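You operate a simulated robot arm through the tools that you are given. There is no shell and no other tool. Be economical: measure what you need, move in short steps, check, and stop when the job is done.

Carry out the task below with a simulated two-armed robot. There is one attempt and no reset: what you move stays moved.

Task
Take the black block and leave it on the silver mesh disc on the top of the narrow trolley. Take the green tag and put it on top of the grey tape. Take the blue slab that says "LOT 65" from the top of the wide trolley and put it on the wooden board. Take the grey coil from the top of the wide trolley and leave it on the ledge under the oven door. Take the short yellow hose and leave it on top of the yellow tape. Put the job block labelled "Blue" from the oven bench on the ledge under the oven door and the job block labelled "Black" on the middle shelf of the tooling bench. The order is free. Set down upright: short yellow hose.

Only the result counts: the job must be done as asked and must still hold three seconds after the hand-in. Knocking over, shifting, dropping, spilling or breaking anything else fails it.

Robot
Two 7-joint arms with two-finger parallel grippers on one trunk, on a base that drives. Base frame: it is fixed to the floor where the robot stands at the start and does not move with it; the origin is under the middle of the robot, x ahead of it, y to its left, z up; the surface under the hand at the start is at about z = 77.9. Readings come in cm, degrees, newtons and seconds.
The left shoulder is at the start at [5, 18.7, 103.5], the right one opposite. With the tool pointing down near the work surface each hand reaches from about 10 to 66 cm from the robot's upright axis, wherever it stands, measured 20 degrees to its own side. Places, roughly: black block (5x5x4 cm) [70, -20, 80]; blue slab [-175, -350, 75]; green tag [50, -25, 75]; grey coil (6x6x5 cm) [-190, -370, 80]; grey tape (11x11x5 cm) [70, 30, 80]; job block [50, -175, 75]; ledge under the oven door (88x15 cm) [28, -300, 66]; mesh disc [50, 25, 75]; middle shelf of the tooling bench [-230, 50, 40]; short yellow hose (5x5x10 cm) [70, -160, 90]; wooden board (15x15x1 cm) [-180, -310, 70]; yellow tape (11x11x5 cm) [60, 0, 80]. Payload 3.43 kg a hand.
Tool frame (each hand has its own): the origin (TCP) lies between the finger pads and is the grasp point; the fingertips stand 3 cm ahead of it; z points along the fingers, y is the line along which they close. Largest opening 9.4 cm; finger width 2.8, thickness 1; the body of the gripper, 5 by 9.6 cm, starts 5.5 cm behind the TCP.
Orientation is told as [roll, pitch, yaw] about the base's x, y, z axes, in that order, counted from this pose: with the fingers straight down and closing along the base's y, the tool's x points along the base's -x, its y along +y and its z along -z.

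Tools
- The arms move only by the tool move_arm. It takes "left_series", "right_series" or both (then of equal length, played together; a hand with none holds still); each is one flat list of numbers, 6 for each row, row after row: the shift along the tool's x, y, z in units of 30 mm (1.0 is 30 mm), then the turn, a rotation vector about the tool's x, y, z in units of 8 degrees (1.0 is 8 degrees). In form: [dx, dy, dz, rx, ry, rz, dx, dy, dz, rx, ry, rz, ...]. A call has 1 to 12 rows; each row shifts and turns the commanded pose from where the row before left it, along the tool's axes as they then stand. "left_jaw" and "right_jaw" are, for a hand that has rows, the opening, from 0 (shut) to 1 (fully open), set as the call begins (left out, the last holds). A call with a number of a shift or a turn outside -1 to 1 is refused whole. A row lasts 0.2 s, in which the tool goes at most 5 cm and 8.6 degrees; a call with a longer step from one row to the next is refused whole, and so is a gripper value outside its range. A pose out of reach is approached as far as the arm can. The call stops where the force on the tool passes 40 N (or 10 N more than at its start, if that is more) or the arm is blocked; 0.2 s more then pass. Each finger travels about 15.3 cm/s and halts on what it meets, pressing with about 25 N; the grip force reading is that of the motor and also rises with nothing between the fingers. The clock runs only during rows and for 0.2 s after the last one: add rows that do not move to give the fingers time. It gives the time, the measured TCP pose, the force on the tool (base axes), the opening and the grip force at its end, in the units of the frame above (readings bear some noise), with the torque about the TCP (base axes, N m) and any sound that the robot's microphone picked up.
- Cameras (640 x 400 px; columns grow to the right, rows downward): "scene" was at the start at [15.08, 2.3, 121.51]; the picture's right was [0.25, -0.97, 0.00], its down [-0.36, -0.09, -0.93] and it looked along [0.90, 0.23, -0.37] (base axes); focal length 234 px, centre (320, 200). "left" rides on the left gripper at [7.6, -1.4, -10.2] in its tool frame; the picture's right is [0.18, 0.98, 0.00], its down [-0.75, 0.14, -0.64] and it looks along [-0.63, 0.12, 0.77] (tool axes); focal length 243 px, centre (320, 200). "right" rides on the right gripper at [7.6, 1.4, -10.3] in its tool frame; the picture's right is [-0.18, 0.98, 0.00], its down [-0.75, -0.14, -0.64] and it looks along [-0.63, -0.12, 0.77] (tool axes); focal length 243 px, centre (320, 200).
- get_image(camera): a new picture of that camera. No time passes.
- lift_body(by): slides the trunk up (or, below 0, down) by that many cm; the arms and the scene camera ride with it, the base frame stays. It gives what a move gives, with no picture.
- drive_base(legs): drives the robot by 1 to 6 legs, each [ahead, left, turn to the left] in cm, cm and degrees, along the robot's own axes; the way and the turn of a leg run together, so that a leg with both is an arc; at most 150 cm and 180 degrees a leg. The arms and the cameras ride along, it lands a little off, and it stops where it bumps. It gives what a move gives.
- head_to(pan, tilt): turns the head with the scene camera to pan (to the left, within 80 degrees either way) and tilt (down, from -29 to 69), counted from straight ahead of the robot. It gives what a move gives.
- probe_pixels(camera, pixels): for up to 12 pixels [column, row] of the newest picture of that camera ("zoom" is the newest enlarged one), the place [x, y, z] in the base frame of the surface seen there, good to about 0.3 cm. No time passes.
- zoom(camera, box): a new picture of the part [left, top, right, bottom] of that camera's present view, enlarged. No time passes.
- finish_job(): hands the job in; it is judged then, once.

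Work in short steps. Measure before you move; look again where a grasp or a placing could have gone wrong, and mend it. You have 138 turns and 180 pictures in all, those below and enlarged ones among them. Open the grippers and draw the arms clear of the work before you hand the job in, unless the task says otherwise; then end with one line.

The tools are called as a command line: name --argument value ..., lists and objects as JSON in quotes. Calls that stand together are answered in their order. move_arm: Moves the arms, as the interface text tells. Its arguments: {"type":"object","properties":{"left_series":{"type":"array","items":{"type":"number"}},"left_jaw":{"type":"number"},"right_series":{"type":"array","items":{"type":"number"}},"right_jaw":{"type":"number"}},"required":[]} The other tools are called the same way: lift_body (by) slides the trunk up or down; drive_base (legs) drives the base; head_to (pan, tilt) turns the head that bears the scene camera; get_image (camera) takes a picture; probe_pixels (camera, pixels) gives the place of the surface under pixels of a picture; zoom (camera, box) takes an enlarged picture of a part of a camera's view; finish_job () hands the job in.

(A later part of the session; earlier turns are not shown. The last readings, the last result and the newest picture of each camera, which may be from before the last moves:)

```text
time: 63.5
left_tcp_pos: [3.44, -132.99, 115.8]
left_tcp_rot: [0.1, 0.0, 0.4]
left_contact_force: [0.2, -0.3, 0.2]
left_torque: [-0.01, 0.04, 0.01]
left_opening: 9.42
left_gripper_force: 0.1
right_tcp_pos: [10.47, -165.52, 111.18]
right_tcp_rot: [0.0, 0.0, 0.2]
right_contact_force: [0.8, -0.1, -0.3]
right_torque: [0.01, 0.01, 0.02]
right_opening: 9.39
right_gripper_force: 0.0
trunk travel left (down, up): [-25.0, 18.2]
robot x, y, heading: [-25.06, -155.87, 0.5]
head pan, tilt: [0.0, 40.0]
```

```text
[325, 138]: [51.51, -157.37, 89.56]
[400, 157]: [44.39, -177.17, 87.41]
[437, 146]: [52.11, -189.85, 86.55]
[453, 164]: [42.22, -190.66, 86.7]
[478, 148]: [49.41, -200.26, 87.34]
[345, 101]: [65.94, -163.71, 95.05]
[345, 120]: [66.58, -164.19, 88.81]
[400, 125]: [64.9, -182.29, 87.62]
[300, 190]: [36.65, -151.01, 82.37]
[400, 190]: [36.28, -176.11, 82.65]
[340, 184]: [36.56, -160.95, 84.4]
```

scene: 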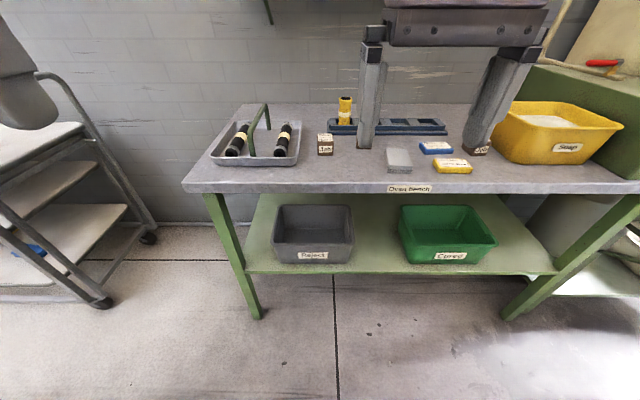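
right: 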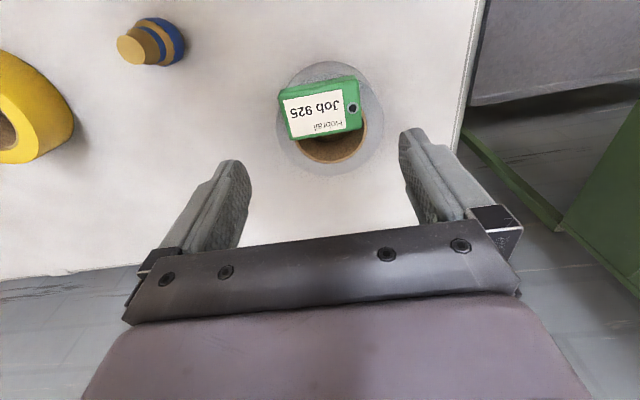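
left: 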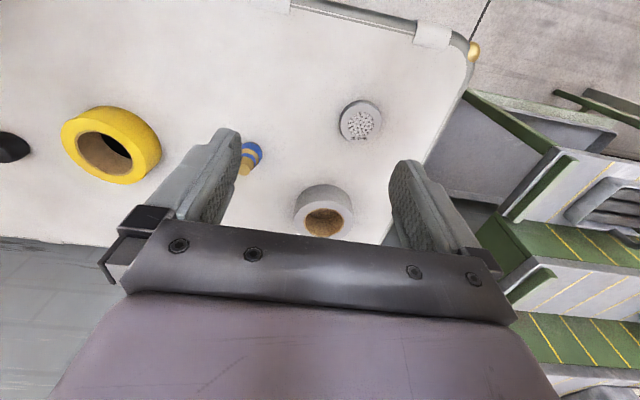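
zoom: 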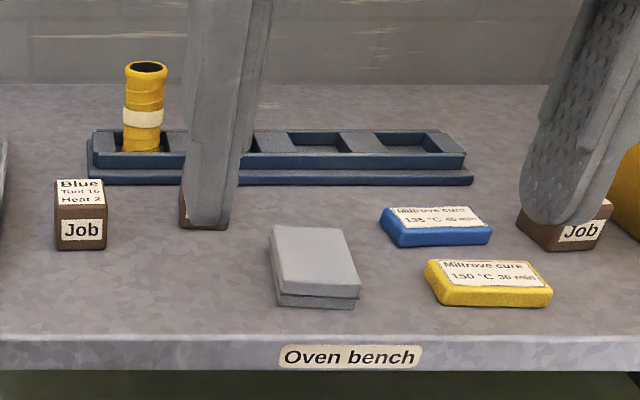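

"Blue" is at (51.5,-157.4); two other job blocks are partly hidden by the right hand. I shift right 26 cm and look again.

drive_base --legs '[[0, -26, 0]]'

get_image --camera "scene"

zoom --camera "scene" --box '[220, 80, 440, 210]'

```text
time: 66.3
left_tcp_pos: [3.62, -158.64, 115.87]
left_tcp_rot: [0.1, 0.1, 0.6]
left_contact_force: [0.1, 0.3, -0.3]
left_torque: [-0.02, -0.01, -0.02]
left_opening: 9.4
left_gripper_force: 0.1
right_tcp_pos: [10.65, -191.23, 111.21]
right_tcp_rot: [0.0, 0.1, 0.4]
right_contact_force: [0.3, 1.8, 0.9]
right_torque: [0.01, -0.03, 0.0]
right_opening: 9.38
right_gripper_force: 0.1
trunk travel left (down, up): [-25.0, 18.2]
robot x, y, heading: [-24.7, -181.64, 0.5]
head pan, tilt: [0.0, 40.0]
```

```text
152 pictures are left
```

scene: 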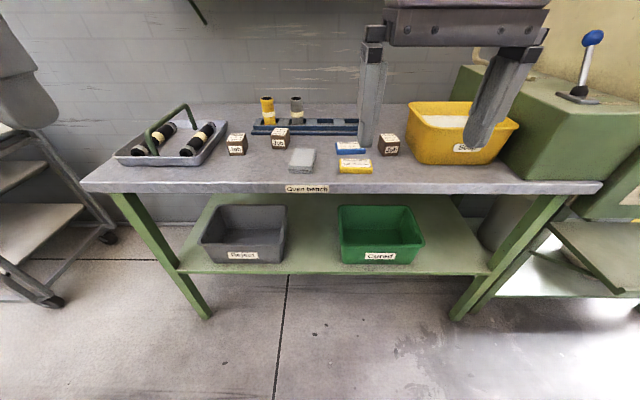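

```text
2.91 times, centred on (330, 145) of scene
```

zoom: 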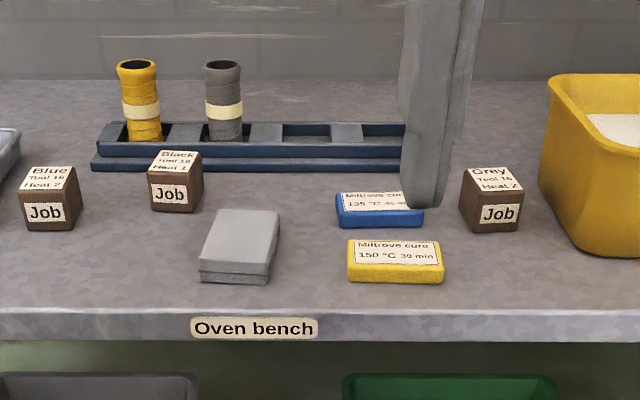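

"Black" is at (280,138), "Grey" at right, yellow and grey hoses stand in the rack. I probe them.

probe_pixels --camera "scene" --pixels '[[267, 98], [262, 107], [272, 107], [297, 98], [292, 107], [302, 107], [280, 131], [272, 134], [288, 134], [279, 143], [267, 119], [283, 120]]'

drive_base --legs '[[26, 0, 0]]'

head_to --pan 0 --tilt 58

get_image --camera "scene"

get_image --camera "left"

```text
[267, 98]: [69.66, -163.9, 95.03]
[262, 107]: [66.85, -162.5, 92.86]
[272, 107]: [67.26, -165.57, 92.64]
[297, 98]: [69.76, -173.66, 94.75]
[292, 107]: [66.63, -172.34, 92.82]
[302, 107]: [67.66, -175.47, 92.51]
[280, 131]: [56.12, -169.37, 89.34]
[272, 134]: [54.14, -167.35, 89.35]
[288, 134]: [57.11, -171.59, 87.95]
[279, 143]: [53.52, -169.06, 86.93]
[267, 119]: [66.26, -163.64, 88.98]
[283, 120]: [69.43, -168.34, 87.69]
```

```text
time: 68.2
left_tcp_pos: [29.67, -158.45, 115.94]
left_tcp_rot: [0.0, 0.0, 0.4]
left_contact_force: [0.5, 0.0, 0.3]
left_torque: [-0.04, 0.0, 0.03]
left_opening: 9.45
left_gripper_force: 0.1
right_tcp_pos: [36.71, -191.14, 111.1]
right_tcp_rot: [0.0, 0.0, 0.2]
right_contact_force: [0.3, -0.5, 0.0]
right_torque: [0.04, 0.01, -0.05]
right_opening: 9.4
right_gripper_force: 0.0
trunk travel left (down, up): [-25.0, 18.2]
robot x, y, heading: [1.42, -181.65, 0.5]
head pan, tilt: [0.0, 40.0]
```

```text
time: 69.0
left_tcp_pos: [29.59, -158.62, 115.94]
left_tcp_rot: [0.0, -0.1, 0.4]
left_contact_force: [0.2, -0.2, -0.5]
left_torque: [-0.01, -0.02, 0.02]
left_opening: 9.4
left_gripper_force: 0.0
right_tcp_pos: [36.6, -191.14, 111.12]
right_tcp_rot: [0.0, 0.0, 0.4]
right_contact_force: [0.4, -0.5, -0.4]
right_torque: [-0.04, -0.01, 0.02]
right_opening: 9.38
right_gripper_force: 0.0
trunk travel left (down, up): [-25.0, 18.2]
robot x, y, heading: [0.94, -181.49, 0.6]
head pan, tilt: [0.0, 58.0]
```

```text
150 pictures are left
```

scene: 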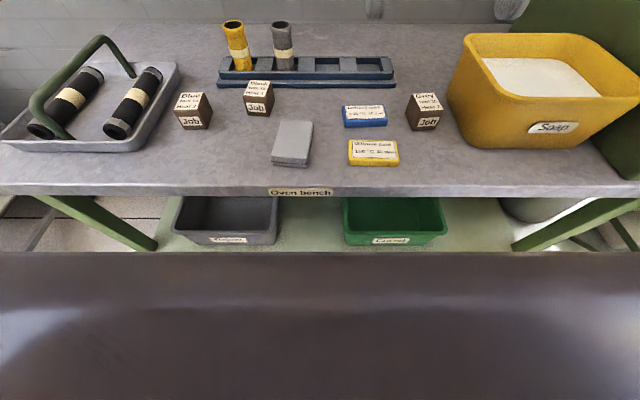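

```text
149 pictures are left
```

left: 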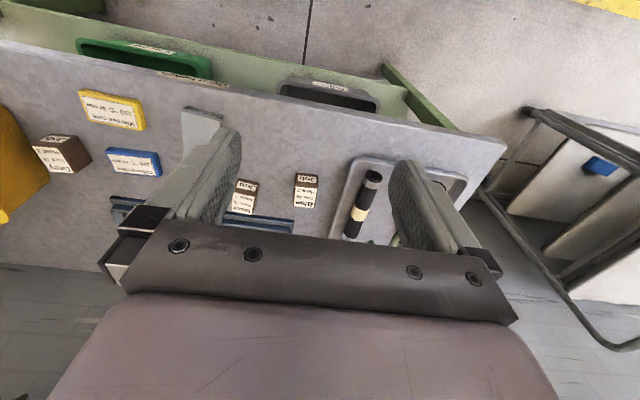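

Hose axis ≈(68.3,-164.1), top z 95; grey hose is 10 cm off. I drive 7 cm ahead and bring the left hand above the yellow hose.

drive_base --legs '[[7, 0, -0.5]]'

move_arm --left_series '[-0.85, -0.156, 0.3, 0, 0, 0, -0.85, -0.156, 0.3, 0, 0, 0, -0.85, -0.156, 0.3, 0, 0, 0, -0.85, -0.156, 0.3, 0, 0, 0, -0.85, -0.156, 0.3, 0, 0, 0, -0.85, -0.156, 0.3, 0, 0, 0, -0.85, -0.156, 0.3, 0, 0, 0, -0.85, -0.156, 0.3, 0, 0, 0, -0.85, -0.156, 0.3, 0, 0, 0, -0.85, -0.156, 0.3, 0, 0, 0, -0.85, -0.156, 0.3, 0, 0, 0, -0.85, -0.156, 0.3, 0, 0, 0]' --left_jaw 1

get_image --camera "left"

```text
time: 70.0
left_tcp_pos: [35.49, -158.76, 115.86]
left_tcp_rot: [0.0, -0.1, 0.0]
left_contact_force: [-0.1, 0.4, 0.5]
left_torque: [-0.01, -0.01, -0.01]
left_opening: 9.41
left_gripper_force: 0.0
right_tcp_pos: [42.12, -191.32, 111.14]
right_tcp_rot: [0.0, -0.2, -0.2]
right_contact_force: [-0.6, 0.3, 0.4]
right_torque: [0.01, -0.04, 0.03]
right_opening: 9.42
right_gripper_force: 0.1
trunk travel left (down, up): [-25.0, 18.2]
robot x, y, heading: [6.61, -181.26, -0.2]
head pan, tilt: [0.0, 58.0]
```

```text
time: 72.6
left_tcp_pos: [65.94, -164.61, 105.1]
left_tcp_rot: [0.1, -0.1, -0.2]
left_contact_force: [0.7, -0.1, 0.3]
left_torque: [-0.01, -0.01, 0.04]
left_opening: 9.39
left_gripper_force: 0.1
right_tcp_pos: [42.31, -191.43, 111.07]
right_tcp_rot: [0.0, 0.0, -0.2]
right_contact_force: [0.1, 0.3, -0.3]
right_torque: [0.04, -0.01, 0.0]
right_opening: 9.39
right_gripper_force: 0.0
trunk travel left (down, up): [-25.0, 18.2]
robot x, y, heading: [6.83, -181.68, 0.0]
head pan, tilt: [0.0, 58.0]
```

```text
148 pictures are left
```

left: 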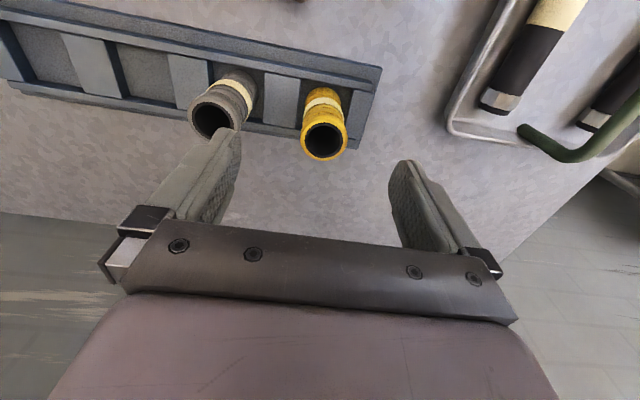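

The hose top ring is at (325,138). I probe its rim.

probe_pixels --camera "left" --pixels '[[325, 119], [303, 138], [346, 138], [325, 157], [322, 105], [222, 130], [246, 106]]'

```text
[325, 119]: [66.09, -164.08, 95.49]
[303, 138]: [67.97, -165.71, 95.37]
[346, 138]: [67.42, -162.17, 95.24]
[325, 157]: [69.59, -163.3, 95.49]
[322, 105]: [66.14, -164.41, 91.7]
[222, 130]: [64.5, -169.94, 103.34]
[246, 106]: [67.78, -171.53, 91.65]
```

Hose centre (67.8,-163.9). I align, then descend to z≈92.

move_arm --left_series '[-0.63, 0.23, 0, 0, 0, 0, 0, 0, 0, 0, 0, 0]'

move_arm --left_series '[0, 0, 0.8, 0, 0, 0, 0, 0, 0.8, 0, 0, 0, 0, 0, 0.8, 0, 0, 0, 0, 0, 0.8, 0, 0, 0, 0, 0, 0.8, 0, 0, 0, 0, 0, 0.3, 0, 0, 0, 0, 0, 0, 0, 0, 0]'

get_image --camera "left"

```text
time: 73.2
left_tcp_pos: [66.4, -164.36, 104.78]
left_tcp_rot: [0.1, -0.1, -0.1]
left_contact_force: [0.1, -0.6, -0.4]
left_torque: [0.03, 0.0, -0.02]
left_opening: 9.44
left_gripper_force: 0.1
left hand out of reach, approached as far as the arm can: row 1
right_tcp_pos: [42.25, -191.42, 111.13]
right_tcp_rot: [0.1, 0.0, -0.2]
right_contact_force: [-0.8, 1.0, -1.0]
right_torque: [0.02, -0.02, 0.02]
right_opening: 9.39
right_gripper_force: 0.0
trunk travel left (down, up): [-25.0, 18.2]
robot x, y, heading: [6.63, -181.61, -0.2]
head pan, tilt: [0.0, 58.0]
```

```text
time: 74.8
left_tcp_pos: [66.45, -164.38, 91.92]
left_tcp_rot: [0.0, -0.1, 0.0]
left_contact_force: [-1.3, -0.7, -0.5]
left_torque: [-0.01, 0.01, -0.01]
left_opening: 9.41
left_gripper_force: 0.0
right_tcp_pos: [42.38, -191.25, 111.13]
right_tcp_rot: [-0.1, 0.0, -0.2]
right_contact_force: [-0.2, -0.5, -0.2]
right_torque: [0.01, 0.01, 0.01]
right_opening: 9.42
right_gripper_force: 0.1
trunk travel left (down, up): [-25.0, 18.2]
robot x, y, heading: [6.89, -181.61, -0.2]
head pan, tilt: [0.0, 58.0]
```

```text
147 pictures are left
```

left: 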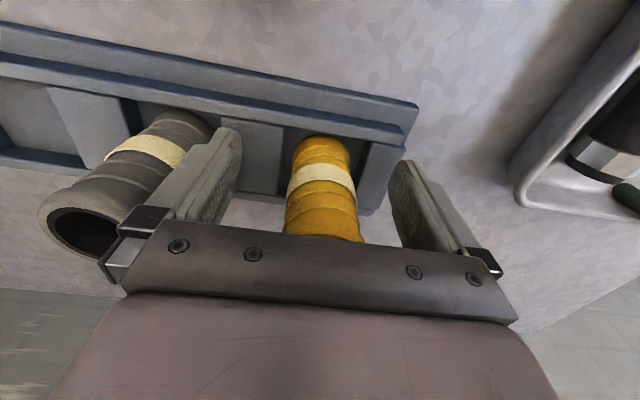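

Hand is at 66.45; at this lower height I try the remaining 1.3 cm in x and 0.45 in y.

move_arm --left_series '[-0.22, 0.08, 0, 0, 0, 0, -0.22, 0.08, 0, 0, 0, 0, 0, 0, 0, 0, 0, 0]'

```text
time: 75.6
left_tcp_pos: [67.69, -163.83, 91.92]
left_tcp_rot: [0.0, -0.1, -0.1]
left_contact_force: [-0.6, -0.6, -0.5]
left_torque: [0.0, -0.04, 0.01]
left_opening: 9.4
left_gripper_force: 0.1
right_tcp_pos: [42.31, -191.28, 111.11]
right_tcp_rot: [0.0, 0.0, -0.1]
right_contact_force: [0.0, -0.6, 0.4]
right_torque: [-0.03, 0.0, -0.01]
right_opening: 9.38
right_gripper_force: 0.0
trunk travel left (down, up): [-25.0, 18.2]
robot x, y, heading: [6.72, -181.48, -0.3]
head pan, tilt: [0.0, 58.0]
```

Aligned. I close on the hose and lift it about 7 cm straight up.

move_arm --left_series '[0, 0, 0, 0, 0, 0, 0, 0, 0, 0, 0, 0, 0, 0, 0, 0, 0, 0, 0, 0, 0, 0, 0, 0]' --left_jaw 0

move_arm --left_series '[0, 0, -0.5, 0, 0, 0, 0, 0, -0.5, 0, 0, 0, 0, 0, -0.5, 0, 0, 0, 0, 0, -0.5, 0, 0, 0, 0, 0, -0.5, 0, 0, 0, 0, 0, 0, 0, 0, 0]'

get_image --camera "left"

```text
time: 76.6
left_tcp_pos: [67.67, -163.8, 92.02]
left_tcp_rot: [-0.1, -0.1, -0.1]
left_contact_force: [-0.2, -0.4, 0.4]
left_torque: [-0.02, 0.01, -0.02]
left_opening: 4.51
left_gripper_force: 24.8
right_tcp_pos: [42.27, -191.29, 111.18]
right_tcp_rot: [0.0, 0.0, -0.2]
right_contact_force: [-0.2, -0.2, 0.0]
right_torque: [0.0, -0.01, 0.03]
right_opening: 9.4
right_gripper_force: 0.1
trunk travel left (down, up): [-25.0, 18.2]
robot x, y, heading: [6.99, -181.69, -0.1]
head pan, tilt: [0.0, 58.0]
```

```text
time: 78.0
left_tcp_pos: [67.76, -163.8, 99.38]
left_tcp_rot: [0.0, 0.0, -0.1]
left_contact_force: [0.3, 0.7, -1.8]
left_torque: [0.02, 0.01, -0.01]
left_opening: 4.52
left_gripper_force: 25.2
right_tcp_pos: [42.22, -191.43, 111.1]
right_tcp_rot: [0.0, 0.0, -0.3]
right_contact_force: [-1.8, -1.0, -0.4]
right_torque: [-0.01, -0.02, -0.01]
right_opening: 9.4
right_gripper_force: 0.1
trunk travel left (down, up): [-25.0, 18.2]
robot x, y, heading: [6.8, -181.75, -0.3]
head pan, tilt: [0.0, 58.0]
```

```text
146 pictures are left
```

left: 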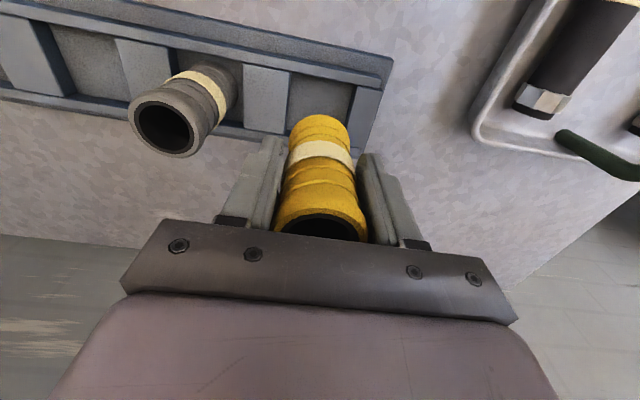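

Hose is out of the rack. I retract the left hand back and up, clear of everything.

move_arm --left_series '[0, 0, -0.8, 0, 0, 0, 0.4, 0, -0.8, 0, 0, 0, 0.9, 0, -0.6, 0, 0, 0, 0.9, 0.1, -0.6, 0, 0, 0, 0.9, 0.1, -0.6, 0, 0, 0, 0.9, 0.2, -0.6, 0, 0, 0, 0.9, 0.2, -0.6, 0, 0, 0, 0.9, 0.2, -0.6, 0, 0, 0, 0.9, 0.2, -0.6, 0, 0, 0, 0.9, 0.2, 0, 0, 0, 0, 0.9, 0.2, 0, 0, 0, 0, 0.9, 0.2, 0, 0, 0, 0]'

move_arm --right_series '[-0.54, 0.9, 0.4, 0, 0, 0, -0.54, 0.9, 0.4, 0, 0, 0, -0.54, 0.9, 0.4, 0, 0, 0, -0.54, 0.9, 0.4, 0, 0, 0, -0.54, 0.9, 0.4, 0, 0, 0, -0.54, 0.9, 0.4, 0, 0, 0, -0.54, 0.9, 0.4, 0, 0, 0, -0.54, 0.9, 0.4, 0, 0, 0, 0, 0, 0, 0, 0, 0]'

get_image --camera "right"

get_image --camera "scene"

```text
time: 80.6
left_tcp_pos: [39.41, -159.11, 116.9]
left_tcp_rot: [0.0, 0.0, -0.1]
left_contact_force: [-0.1, -0.5, -1.4]
left_torque: [0.0, 0.0, -0.01]
left_opening: 4.55
left_gripper_force: 25.1
right_tcp_pos: [42.39, -191.31, 111.2]
right_tcp_rot: [0.1, 0.0, -0.2]
right_contact_force: [0.2, 0.3, 0.1]
right_torque: [-0.01, 0.0, 0.01]
right_opening: 9.39
right_gripper_force: 0.0
trunk travel left (down, up): [-25.0, 18.2]
robot x, y, heading: [6.8, -181.41, -0.1]
head pan, tilt: [0.0, 58.0]
```

```text
time: 82.8
left_tcp_pos: [39.56, -159.19, 116.88]
left_tcp_rot: [0.0, 0.0, -0.1]
left_contact_force: [0.8, -0.2, -1.3]
left_torque: [0.03, 0.02, -0.01]
left_opening: 4.5
left_gripper_force: 24.9
right_tcp_pos: [56.71, -174.94, 103.77]
right_tcp_rot: [2.3, -0.1, -4.5]
right_contact_force: [-0.6, -0.7, 0.5]
right_torque: [-0.03, 0.0, -0.03]
right_opening: 9.39
right_gripper_force: 0.2
right hand out of reach, approached as far as the arm can: row 8
trunk travel left (down, up): [-25.0, 18.2]
robot x, y, heading: [7.15, -181.71, -0.3]
head pan, tilt: [0.0, 58.0]
stopped in row 9 (right hand): the arm was blocked; the commanded pose is now the measured one
```

```text
145 pictures are left
```

right: 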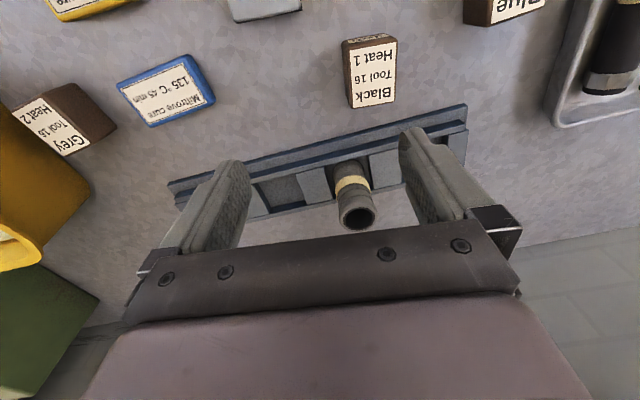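

```text
144 pictures are left
```

scene: 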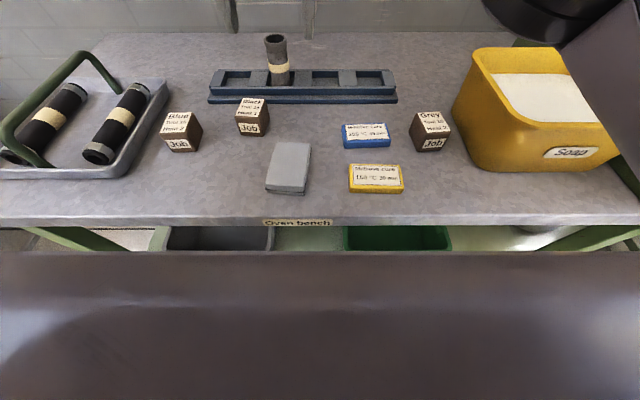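

The right arm got blocked near (56.7,-175) when crossing over. I straighten and draw it back, then shift the base left 18 cm so Black comes in front of it.

move_arm --right_series '[0.4, -0.8, -0.2, 0.29, 0, -0.56, 0.4, -0.8, -0.2, 0, 0, 0, 0.4, -0.8, -0.2, 0, 0, 0, 0.2, -0.8, -0.2, 0, 0, 0, 0.2, -0.8, 0, 0, 0, 0]'

probe_pixels --camera "scene" --pixels '[[252, 101], [237, 112], [270, 112], [254, 118], [180, 118], [163, 128], [201, 128], [181, 137], [70, 58], [110, 70]]'

drive_base --legs '[[0, 18, 0]]'

get_image --camera "right"

```text
time: 84.0
left_tcp_pos: [39.49, -159.2, 116.94]
left_tcp_rot: [0.0, -0.1, -0.1]
left_contact_force: [-1.1, 0.3, -2.0]
left_torque: [-0.02, 0.01, -0.01]
left_opening: 4.55
left_gripper_force: 26.0
right_tcp_pos: [51.78, -186.83, 106.0]
right_tcp_rot: [-0.2, -0.2, 0.1]
right_contact_force: [0.2, 0.6, 0.0]
right_torque: [0.04, -0.02, -0.01]
right_opening: 9.39
right_gripper_force: 0.1
trunk travel left (down, up): [-25.0, 18.2]
robot x, y, heading: [6.67, -181.57, -0.2]
head pan, tilt: [0.0, 58.0]
```

```text
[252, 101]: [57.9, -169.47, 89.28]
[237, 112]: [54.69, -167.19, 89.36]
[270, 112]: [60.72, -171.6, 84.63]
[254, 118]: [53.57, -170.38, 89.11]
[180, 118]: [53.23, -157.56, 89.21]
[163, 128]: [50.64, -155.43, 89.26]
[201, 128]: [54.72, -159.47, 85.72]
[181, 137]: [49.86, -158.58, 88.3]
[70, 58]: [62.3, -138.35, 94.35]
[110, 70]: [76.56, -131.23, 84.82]
```

```text
time: 86.3
left_tcp_pos: [39.51, -140.64, 116.81]
left_tcp_rot: [0.0, 0.0, -0.1]
left_contact_force: [0.0, 0.1, -0.5]
left_torque: [0.0, 0.01, 0.05]
left_opening: 4.53
left_gripper_force: 24.5
right_tcp_pos: [51.74, -168.29, 106.11]
right_tcp_rot: [-0.1, -0.3, 0.4]
right_contact_force: [0.7, 0.2, -1.2]
right_torque: [0.0, -0.01, -0.01]
right_opening: 9.41
right_gripper_force: 0.1
trunk travel left (down, up): [-25.0, 18.2]
robot x, y, heading: [6.82, -163.55, -0.3]
head pan, tilt: [0.0, 58.0]
```

```text
143 pictures are left
```

right: 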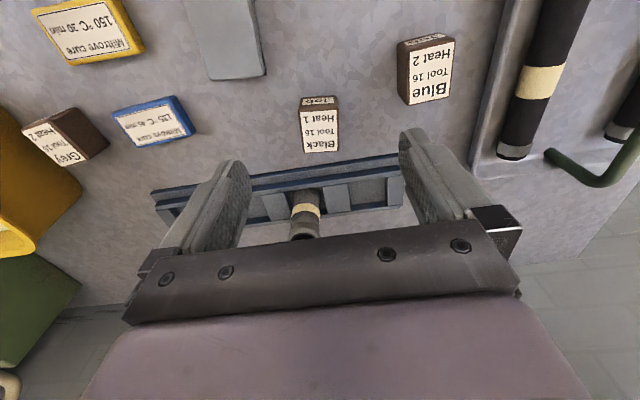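

Black's top face is at (320,128). I probe its corners for centre and yaw.

probe_pixels --camera "right" --pixels '[[302, 109], [337, 109], [337, 151], [304, 153], [320, 130], [302, 97], [337, 97]]'

zoom --camera "right" --box '[260, 70, 480, 200]'

```text
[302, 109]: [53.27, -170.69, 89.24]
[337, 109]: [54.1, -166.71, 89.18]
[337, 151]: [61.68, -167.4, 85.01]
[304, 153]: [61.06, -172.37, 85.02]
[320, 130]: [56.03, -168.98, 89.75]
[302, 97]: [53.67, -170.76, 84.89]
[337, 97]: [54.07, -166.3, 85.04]
```

```text
2.91 times, centred on (370, 135) of right
```

zoom: 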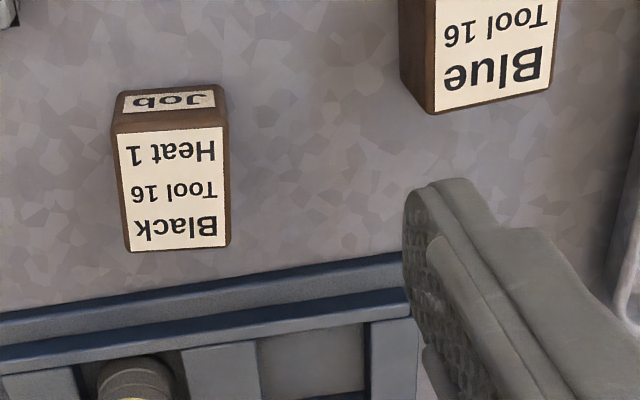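

Black's centre ≈(55.9,-169.1), yaw ≈ -12°. I align above it and turn the tool -12°, then descend.

move_arm --right_series '[-0.69, -0.13, 0, 0, 0, 0, -0.69, -0.13, 0, 0, 0, 0, 0, 0, 0.2, 0, 0, 0.75, 0, 0, 0.8, 0, 0, 0.75, 0, 0, 0.8, 0, 0, 0, 0, 0, 0.8, 0, 0, 0, 0, 0, 0, 0, 0, 0]'

get_image --camera "right"

```text
time: 87.9
left_tcp_pos: [39.41, -140.66, 116.97]
left_tcp_rot: [0.1, 0.0, 0.0]
left_contact_force: [-0.6, -0.6, -1.7]
left_torque: [-0.01, -0.01, 0.03]
left_opening: 4.51
left_gripper_force: 24.7
right_tcp_pos: [56.02, -169.21, 98.23]
right_tcp_rot: [-0.1, -0.2, -11.7]
right_contact_force: [-0.2, -0.6, -1.6]
right_torque: [0.02, 0.01, 0.04]
right_opening: 9.42
right_gripper_force: 0.2
trunk travel left (down, up): [-25.0, 18.2]
robot x, y, heading: [6.72, -163.27, -0.3]
head pan, tilt: [0.0, 58.0]
```

```text
141 pictures are left
```

right: 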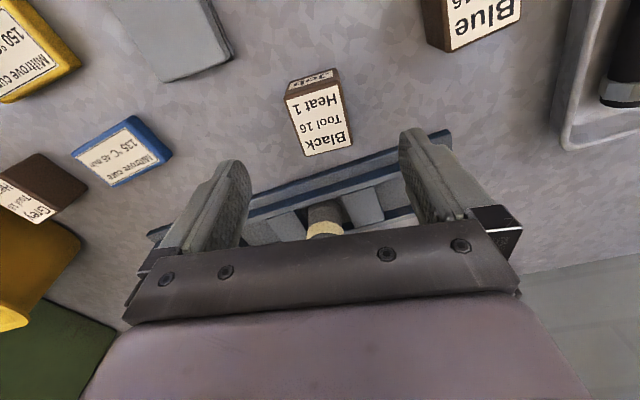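

The front top edge slopes a little too much; I probe the top face again to verify yaw.

probe_pixels --camera "right" --pixels '[[289, 99], [336, 84], [352, 142], [306, 155], [320, 120]]'

zoom --camera "right" --box '[260, 50, 380, 170]'

```text
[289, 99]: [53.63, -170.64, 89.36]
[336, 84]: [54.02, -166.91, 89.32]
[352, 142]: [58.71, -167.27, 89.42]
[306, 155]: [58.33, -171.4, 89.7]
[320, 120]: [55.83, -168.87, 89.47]
```

```text
3.33 times, centred on (320, 110) of right
```

zoom: 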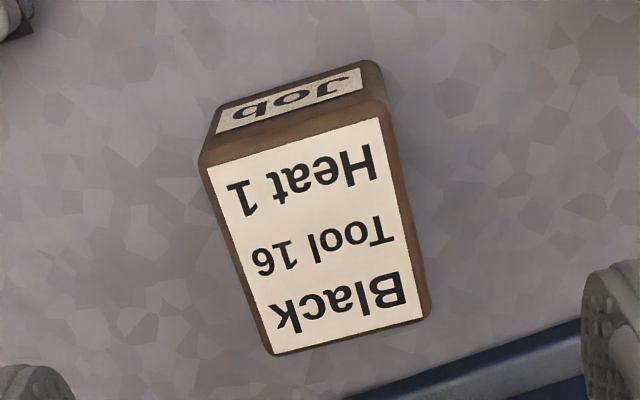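

True yaw ≈ -6°, centre (56.15,-169.05). I turn back 6°, descend to z≈88 and grasp.

move_arm --right_series '[-0.05, 0.05, 0.2, 0, 0, -0.72, 0, 0, 0.8, 0, 0, 0, 0, 0, 0.8, 0, 0, 0, 0, 0, 0.8, 0, 0, 0, 0, 0, 0.75, 0, 0, 0, 0, 0, 0, 0, 0, 0]'

move_arm --right_series '[0, 0, 0, 0, 0, 0, 0, 0, 0, 0, 0, 0, 0, 0, 0, 0, 0, 0, 0, 0, 0, 0, 0, 0]' --right_jaw 0

move_arm --right_series '[0, 0, -0.7, 0, 0, 0, 0, 0, -0.7, 0, 0, 0, 0, 0, -0.7, 0, 0, 0, 0, 0, -0.7, 0, 0, 0, 0.8, 0, -0.7, 0, 0, 0, 0.8, 0, -0.7, 0, 0, 0, 0.8, 0, -0.7, 0, 0, 0, 0.8, 0, -0.7, 0, 0, 0, 0.8, 0, -0.7, 0, 0, 0]'

get_image --camera "right"

get_image --camera "scene"

```text
time: 89.3
left_tcp_pos: [39.53, -140.73, 116.91]
left_tcp_rot: [0.0, 0.0, 0.0]
left_contact_force: [-0.2, -0.6, -2.7]
left_torque: [-0.01, 0.0, 0.02]
left_opening: 4.53
left_gripper_force: 24.6
right_tcp_pos: [56.19, -169.02, 87.97]
right_tcp_rot: [0.0, -0.2, -6.0]
right_contact_force: [-0.6, 0.2, 0.1]
right_torque: [-0.03, 0.0, -0.04]
right_opening: 9.4
right_gripper_force: 0.0
trunk travel left (down, up): [-25.0, 18.2]
robot x, y, heading: [7.14, -163.11, -0.1]
head pan, tilt: [0.0, 58.0]
```

```text
time: 90.3
left_tcp_pos: [39.34, -140.67, 116.91]
left_tcp_rot: [0.0, 0.0, -0.1]
left_contact_force: [0.2, 0.0, -1.1]
left_torque: [-0.01, 0.0, 0.04]
left_opening: 4.49
left_gripper_force: 25.2
right_tcp_pos: [56.19, -169.11, 88.09]
right_tcp_rot: [-0.1, -0.2, -5.9]
right_contact_force: [-0.1, -0.1, 0.1]
right_torque: [0.02, 0.01, 0.0]
right_opening: 5.02
right_gripper_force: 24.7
trunk travel left (down, up): [-25.0, 18.2]
robot x, y, heading: [6.44, -163.21, -0.1]
head pan, tilt: [0.0, 58.0]
```

```text
time: 92.3
left_tcp_pos: [39.39, -140.69, 116.83]
left_tcp_rot: [0.0, -0.1, 0.0]
left_contact_force: [0.2, -0.8, -1.4]
left_torque: [0.03, 0.0, 0.03]
left_opening: 4.52
left_gripper_force: 25.1
right_tcp_pos: [44.21, -167.61, 106.9]
right_tcp_rot: [-0.2, -0.3, -6.0]
right_contact_force: [-0.8, 0.2, -1.2]
right_torque: [0.0, 0.02, 0.0]
right_opening: 4.98
right_gripper_force: 25.2
trunk travel left (down, up): [-25.0, 18.2]
robot x, y, heading: [7.06, -163.15, -0.0]
head pan, tilt: [0.0, 58.0]
```

```text
139 pictures are left
```

right: 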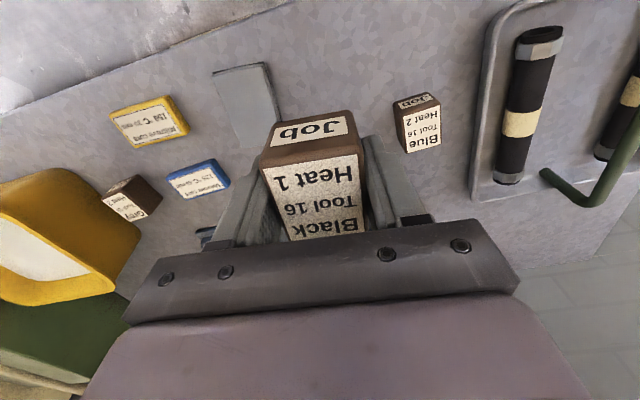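

```text
138 pictures are left
```

scene: 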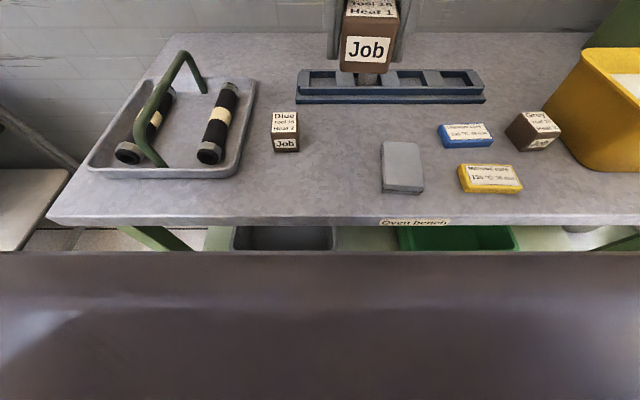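

Both held. I back off, drive left to the narrow trolley and approach it.

drive_base --legs '[[-32, 0, 0], [0, 143, 0]]'

get_image --camera "scene"

```text
time: 106.7
left_tcp_pos: [8.46, 1.2, 116.86]
left_tcp_rot: [0.1, 0.0, -0.9]
left_contact_force: [-0.2, 0.2, -1.3]
left_torque: [0.02, 0.03, 0.01]
left_opening: 4.5
left_gripper_force: 25.0
right_tcp_pos: [12.83, -26.04, 106.93]
right_tcp_rot: [-0.1, -0.1, -6.9]
right_contact_force: [-0.6, -0.8, -1.0]
right_torque: [0.0, 0.01, 0.04]
right_opening: 5.01
right_gripper_force: 24.6
trunk travel left (down, up): [-25.0, 18.2]
robot x, y, heading: [-24.22, -20.82, -1.2]
head pan, tilt: [0.0, 58.0]
```

```text
137 pictures are left
```

scene: 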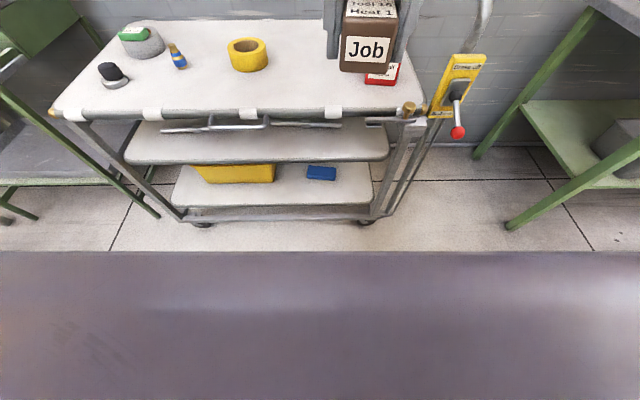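

Everything still stands. I drive 31 ahead to the trolley and look.

drive_base --legs '[[31, 0, 1.1]]'

get_image --camera "scene"

get_image --camera "left"

```text
time: 108.7
left_tcp_pos: [38.19, 1.51, 116.98]
left_tcp_rot: [0.0, 0.0, 0.2]
left_contact_force: [0.3, 1.0, -1.1]
left_torque: [0.0, 0.02, -0.01]
left_opening: 4.49
left_gripper_force: 25.0
right_tcp_pos: [43.07, -25.41, 106.89]
right_tcp_rot: [0.0, -0.2, -5.7]
right_contact_force: [0.1, -1.2, -1.0]
right_torque: [0.01, -0.03, -0.02]
right_opening: 5.0
right_gripper_force: 24.8
trunk travel left (down, up): [-25.0, 18.2]
robot x, y, heading: [5.86, -21.14, -0.1]
head pan, tilt: [0.0, 58.0]
```

```text
136 pictures are left
```

scene: 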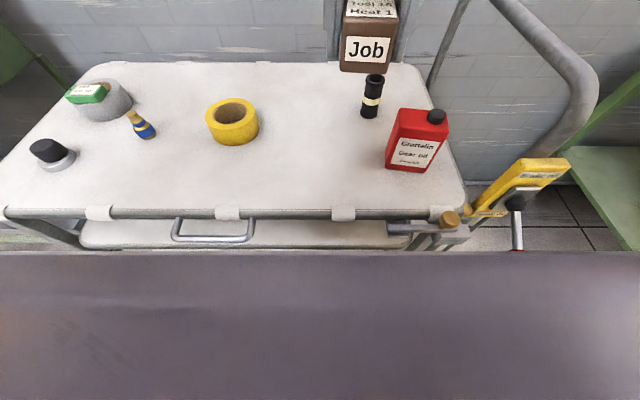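

```text
135 pictures are left
```

left: 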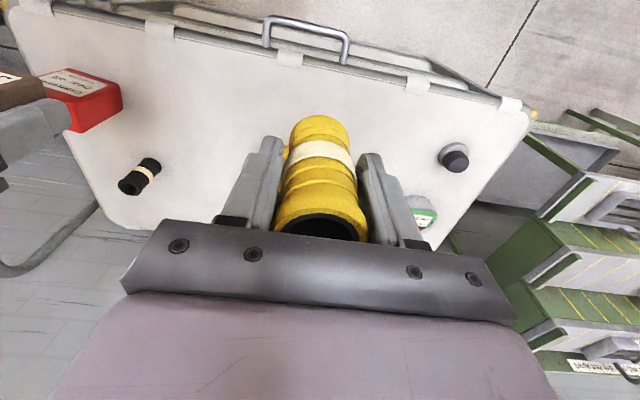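

I zoom and probe the yellow tape's rim precisely.

zoom --camera "scene" --box '[190, 85, 270, 155]'

probe_pixels --camera "scene" --pixels '[[232, 98], [232, 102], [232, 121], [232, 125], [206, 113], [212, 113], [252, 113], [258, 113], [232, 116], [210, 118], [255, 119]]'

```text
5.71 times, centred on (230, 120) of scene
```

zoom: 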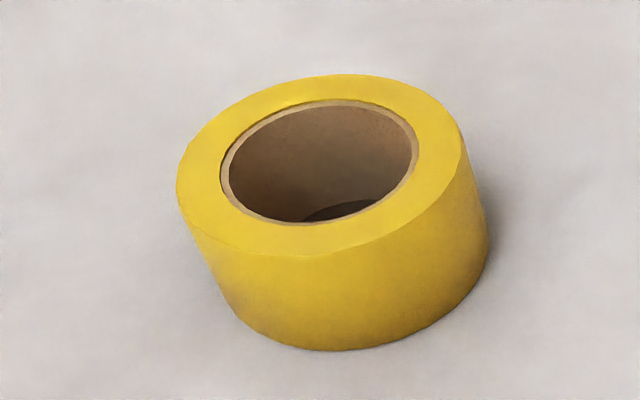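

```text
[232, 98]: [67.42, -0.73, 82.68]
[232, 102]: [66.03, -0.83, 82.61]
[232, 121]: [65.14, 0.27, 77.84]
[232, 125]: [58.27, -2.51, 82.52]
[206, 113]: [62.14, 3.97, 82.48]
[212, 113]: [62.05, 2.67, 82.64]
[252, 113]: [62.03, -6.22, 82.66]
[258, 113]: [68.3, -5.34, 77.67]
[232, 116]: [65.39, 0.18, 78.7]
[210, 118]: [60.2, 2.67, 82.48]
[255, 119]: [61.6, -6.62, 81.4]
```

Tape centre ≈(62.2,-1.4), outer radius 5.35, hole radius ≈3.7. I'll stand the hose on the near rim, centre about (58.0,-1.4). First I hover at z≈100.

move_arm --left_series '[-0.825, -0.12, 0.7, 0, 0, 0, -0.825, -0.12, 0.7, 0, 0, 0, -0.825, -0.12, 0.7, 0, 0, 0, -0.825, -0.12, 0.7, 0, 0, 0, -0.825, -0.12, 0.7, 0, 0, 0, -0.825, -0.12, 0.7, 0, 0, 0, -0.825, -0.12, 0.7, 0, 0, 0, -0.825, -0.12, 0.7, 0, 0, 0, 0, 0, 0, 0, 0, 0]'

get_image --camera "scene"

get_image --camera "left"

```text
time: 110.7
left_tcp_pos: [58.32, -1.4, 100.13]
left_tcp_rot: [0.0, 0.0, 0.2]
left_contact_force: [0.4, 0.1, -1.1]
left_torque: [0.03, 0.0, -0.02]
left_opening: 4.49
left_gripper_force: 24.8
right_tcp_pos: [43.07, -25.36, 106.89]
right_tcp_rot: [0.0, -0.2, -5.8]
right_contact_force: [0.0, -0.6, -1.3]
right_torque: [0.01, 0.0, 0.02]
right_opening: 5.0
right_gripper_force: 24.4
trunk travel left (down, up): [-25.0, 18.2]
robot x, y, heading: [5.53, -20.97, -0.1]
head pan, tilt: [0.0, 58.0]
```

```text
133 pictures are left
```

scene: 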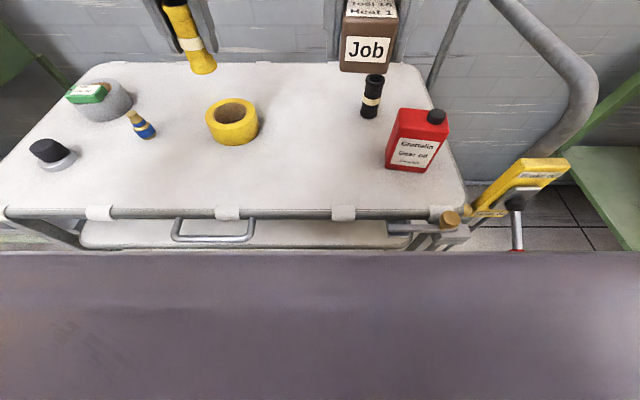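

```text
132 pictures are left
```

left: 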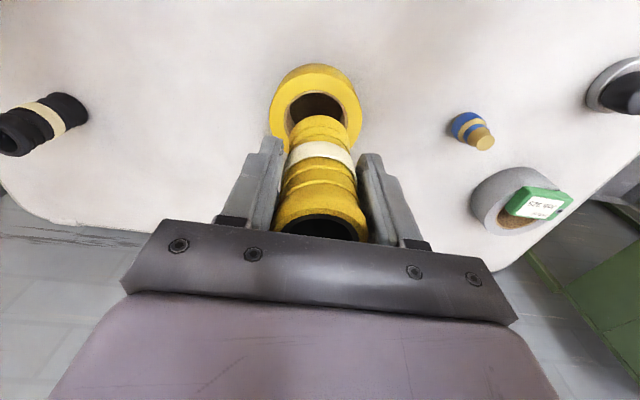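

I probe the tape's near rim and the hose's bottom in the wrist view.

probe_pixels --camera "left" --pixels '[[316, 70], [316, 80], [316, 89], [275, 105], [356, 98], [300, 70], [332, 70], [320, 118], [295, 130], [348, 126], [291, 105], [343, 104]]'

zoom --camera "left" --box '[250, 50, 390, 170]'

```text
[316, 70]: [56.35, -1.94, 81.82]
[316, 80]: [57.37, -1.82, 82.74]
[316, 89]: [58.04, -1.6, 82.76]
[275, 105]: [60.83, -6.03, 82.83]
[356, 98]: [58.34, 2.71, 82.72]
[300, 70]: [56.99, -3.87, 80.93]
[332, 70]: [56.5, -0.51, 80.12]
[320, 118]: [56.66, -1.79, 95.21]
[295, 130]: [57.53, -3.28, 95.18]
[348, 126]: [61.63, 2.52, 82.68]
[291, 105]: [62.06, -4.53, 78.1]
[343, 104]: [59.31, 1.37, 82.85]
```

```text
3.33 times, centred on (320, 110) of left
```

zoom: 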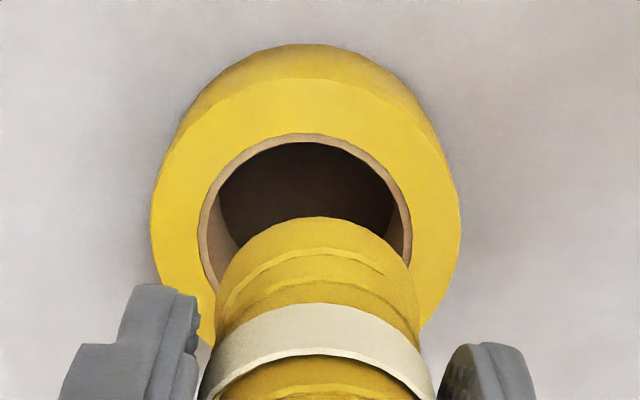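

Rim near side spans x≈56.8–58.4; hose centre is ≈0.3 ahead of the TCP. I correct x by -0.5 and lower to z≈90.5.

move_arm --left_series '[0.17, 0, 0.4, 0, 0, 0, 0, 0, 0.7, 0, 0, 0, 0, 0, 0.7, 0, 0, 0, 0, 0, 0.7, 0, 0, 0, 0, 0, 0.7, 0, 0, 0, 0, 0, 0, 0, 0, 0]'

get_image --camera "scene"

zoom --camera "left" --box '[240, 50, 400, 250]'

zoom --camera "scene" --box '[170, 60, 290, 160]'

```text
time: 112.1
left_tcp_pos: [57.59, -1.35, 90.51]
left_tcp_rot: [0.0, -0.1, 0.2]
left_contact_force: [0.3, -0.1, -0.2]
left_torque: [-0.01, 0.0, 0.0]
left_opening: 4.51
left_gripper_force: 25.1
right_tcp_pos: [43.02, -25.42, 106.9]
right_tcp_rot: [0.0, -0.2, -5.6]
right_contact_force: [0.6, 0.3, -1.5]
right_torque: [0.01, -0.03, 0.01]
right_opening: 5.0
right_gripper_force: 24.5
trunk travel left (down, up): [-25.0, 18.2]
robot x, y, heading: [5.7, -21.15, 0.1]
head pan, tilt: [0.0, 58.0]
```

```text
130 pictures are left
```

scene: 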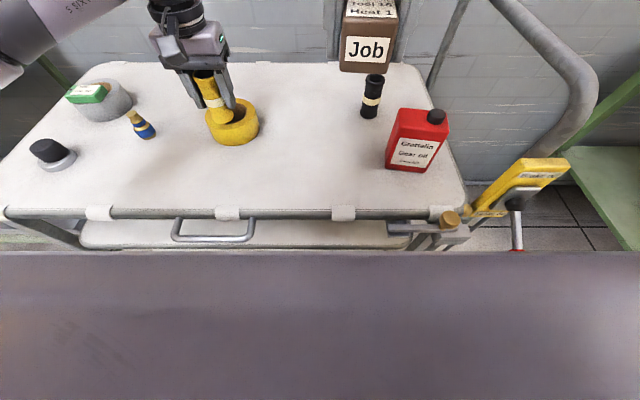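

```text
2.00 times, centred on (320, 150) of left
```

zoom: 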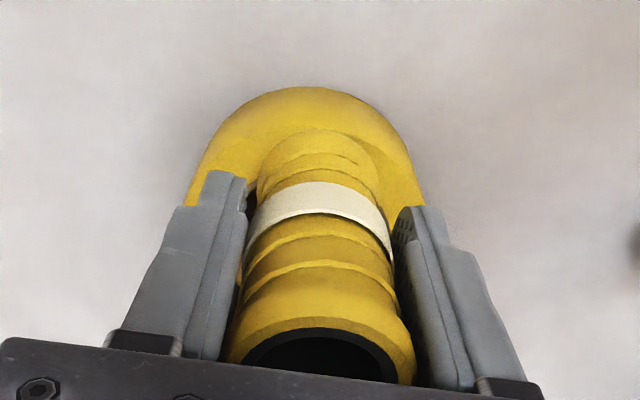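

```text
4.00 times, centred on (230, 110) of scene
```

zoom: 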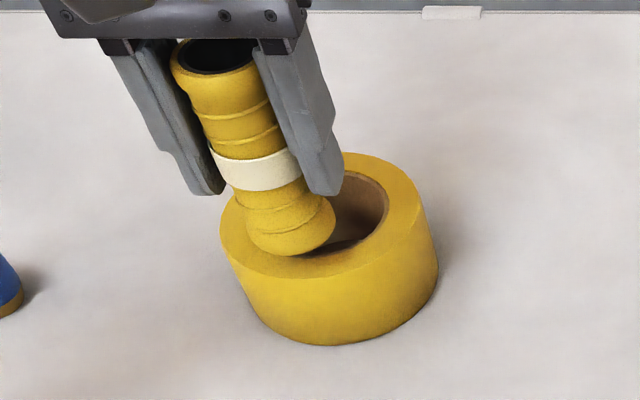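

Hose is above the near rim. I lower in small steps until contact.

move_arm --left_series '[0, 0, 0.1, 0, 0, 0, 0, 0, 0.1, 0, 0, 0, 0, 0, 0.1, 0, 0, 0, 0, 0, 0, 0, 0, 0]'

zoom --camera "left" --box '[260, 70, 380, 160]'

```text
time: 113.1
left_tcp_pos: [57.55, -1.38, 89.64]
left_tcp_rot: [0.0, -0.1, 0.3]
left_contact_force: [-0.4, 0.1, -1.6]
left_torque: [0.0, 0.01, 0.01]
left_opening: 4.51
left_gripper_force: 24.9
right_tcp_pos: [42.96, -25.47, 106.88]
right_tcp_rot: [-0.1, -0.1, -5.7]
right_contact_force: [0.1, 0.4, -0.7]
right_torque: [-0.01, -0.03, 0.0]
right_opening: 5.0
right_gripper_force: 25.6
trunk travel left (down, up): [-25.0, 18.2]
robot x, y, heading: [5.81, -21.12, 0.1]
head pan, tilt: [0.0, 58.0]
```

```text
4.44 times, centred on (320, 115) of left
```

zoom: 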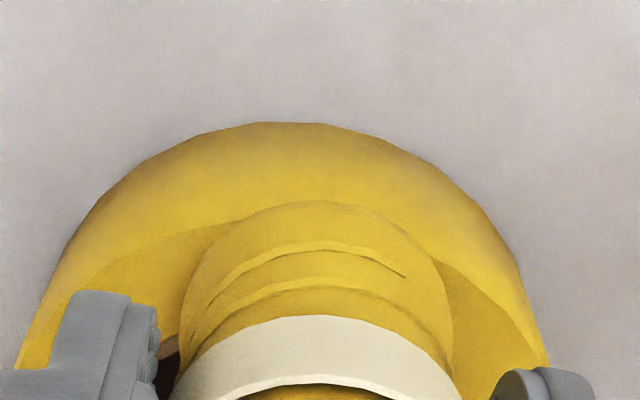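

No contact yet at 89.64; I continue finely.

move_arm --left_series '[0, 0, 0.07, 0, 0, 0, 0, 0, 0.07, 0, 0, 0, 0, 0, 0, 0, 0, 0]'

```text
time: 113.9
left_tcp_pos: [57.55, -1.31, 89.23]
left_tcp_rot: [0.0, 0.0, 0.2]
left_contact_force: [-0.3, -0.1, -0.2]
left_torque: [0.01, 0.04, 0.02]
left_opening: 4.52
left_gripper_force: 24.9
right_tcp_pos: [43.06, -25.37, 106.91]
right_tcp_rot: [-0.1, -0.2, -5.7]
right_contact_force: [0.0, 0.2, -0.3]
right_torque: [-0.01, -0.02, 0.01]
right_opening: 4.96
right_gripper_force: 25.0
trunk travel left (down, up): [-25.0, 18.2]
robot x, y, heading: [5.44, -21.08, -0.2]
head pan, tilt: [0.0, 58.0]
```

move_arm --left_series '[0, 0, 0.06, 0, 0, 0, 0, 0, 0, 0, 0, 0]'

```text
time: 114.5
left_tcp_pos: [57.62, -1.38, 89.0]
left_tcp_rot: [0.0, 0.0, 0.2]
left_contact_force: [0.4, -0.5, -1.5]
left_torque: [0.01, -0.04, 0.01]
left_opening: 4.52
left_gripper_force: 24.8
right_tcp_pos: [43.22, -25.46, 106.95]
right_tcp_rot: [0.0, -0.2, -5.7]
right_contact_force: [0.9, -1.3, -1.0]
right_torque: [0.0, -0.04, -0.01]
right_opening: 4.99
right_gripper_force: 24.9
trunk travel left (down, up): [-25.0, 18.2]
robot x, y, heading: [5.39, -20.86, 0.1]
head pan, tilt: [0.0, 58.0]
```

Still free at 89.0; I look from the scene camera at the gap before going on.

zoom --camera "scene" --box '[190, 80, 270, 150]'

move_arm --left_series '[0, 0, 0.06, 0, 0, 0, 0, 0, 0.03, 0, 0, 0, 0, 0, 0, 0, 0, 0]'

```text
5.71 times, centred on (230, 115) of scene
```

zoom: 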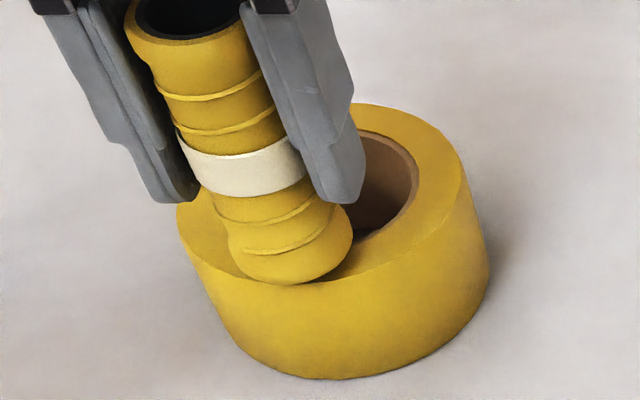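

```text
time: 115.3
left_tcp_pos: [57.53, -1.28, 88.7]
left_tcp_rot: [-0.1, -0.1, 0.2]
left_contact_force: [-0.1, 0.1, -0.2]
left_torque: [0.0, 0.02, -0.01]
left_opening: 4.5
left_gripper_force: 24.8
right_tcp_pos: [43.03, -25.31, 106.96]
right_tcp_rot: [-0.1, -0.2, -5.6]
right_contact_force: [0.2, -0.2, -0.1]
right_torque: [0.02, 0.01, -0.01]
right_opening: 4.98
right_gripper_force: 25.0
trunk travel left (down, up): [-25.0, 18.2]
robot x, y, heading: [5.65, -21.28, 0.0]
head pan, tilt: [0.0, 58.0]
```

move_arm --left_series '[0, 0, 0.05, 0, 0, 0, 0, 0, 0.05, 0, 0, 0, 0, 0, 0, 0, 0, 0]'

zoom --camera "scene" --box '[190, 80, 270, 150]'

```text
time: 116.1
left_tcp_pos: [57.44, -1.31, 88.46]
left_tcp_rot: [0.1, 0.0, 0.2]
left_contact_force: [-0.2, 1.0, -0.4]
left_torque: [0.0, -0.01, -0.01]
left_opening: 4.54
left_gripper_force: 25.4
right_tcp_pos: [43.02, -25.55, 106.96]
right_tcp_rot: [-0.1, -0.2, -5.7]
right_contact_force: [0.6, -0.2, -1.0]
right_torque: [0.0, 0.03, -0.01]
right_opening: 4.99
right_gripper_force: 25.4
trunk travel left (down, up): [-25.0, 18.2]
robot x, y, heading: [5.29, -21.18, -0.1]
head pan, tilt: [0.0, 58.0]
```

```text
5.71 times, centred on (230, 115) of scene
```

zoom: 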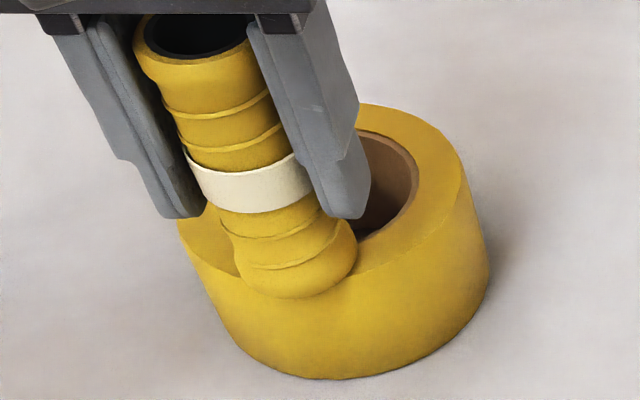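

Still no contact; I shift 0.25 cm inward and lower more.

move_arm --left_series '[-0.08, -0.03, 0.05, 0, 0, 0, 0, 0, 0.05, 0, 0, 0, 0, 0, 0, 0, 0, 0]'

```text
time: 116.9
left_tcp_pos: [57.55, -1.29, 88.4]
left_tcp_rot: [-0.1, -0.3, 0.2]
left_contact_force: [-5.7, 5.5, 22.4]
left_torque: [0.43, 0.58, -0.01]
left_opening: 4.49
left_gripper_force: 24.6
right_tcp_pos: [42.8, -25.39, 107.09]
right_tcp_rot: [-0.2, -0.5, -5.7]
right_contact_force: [-0.5, 0.5, -0.9]
right_torque: [-0.03, -0.02, -0.01]
right_opening: 4.99
right_gripper_force: 25.3
trunk travel left (down, up): [-25.0, 18.2]
robot x, y, heading: [5.83, -21.12, 0.3]
head pan, tilt: [0.0, 58.0]
```

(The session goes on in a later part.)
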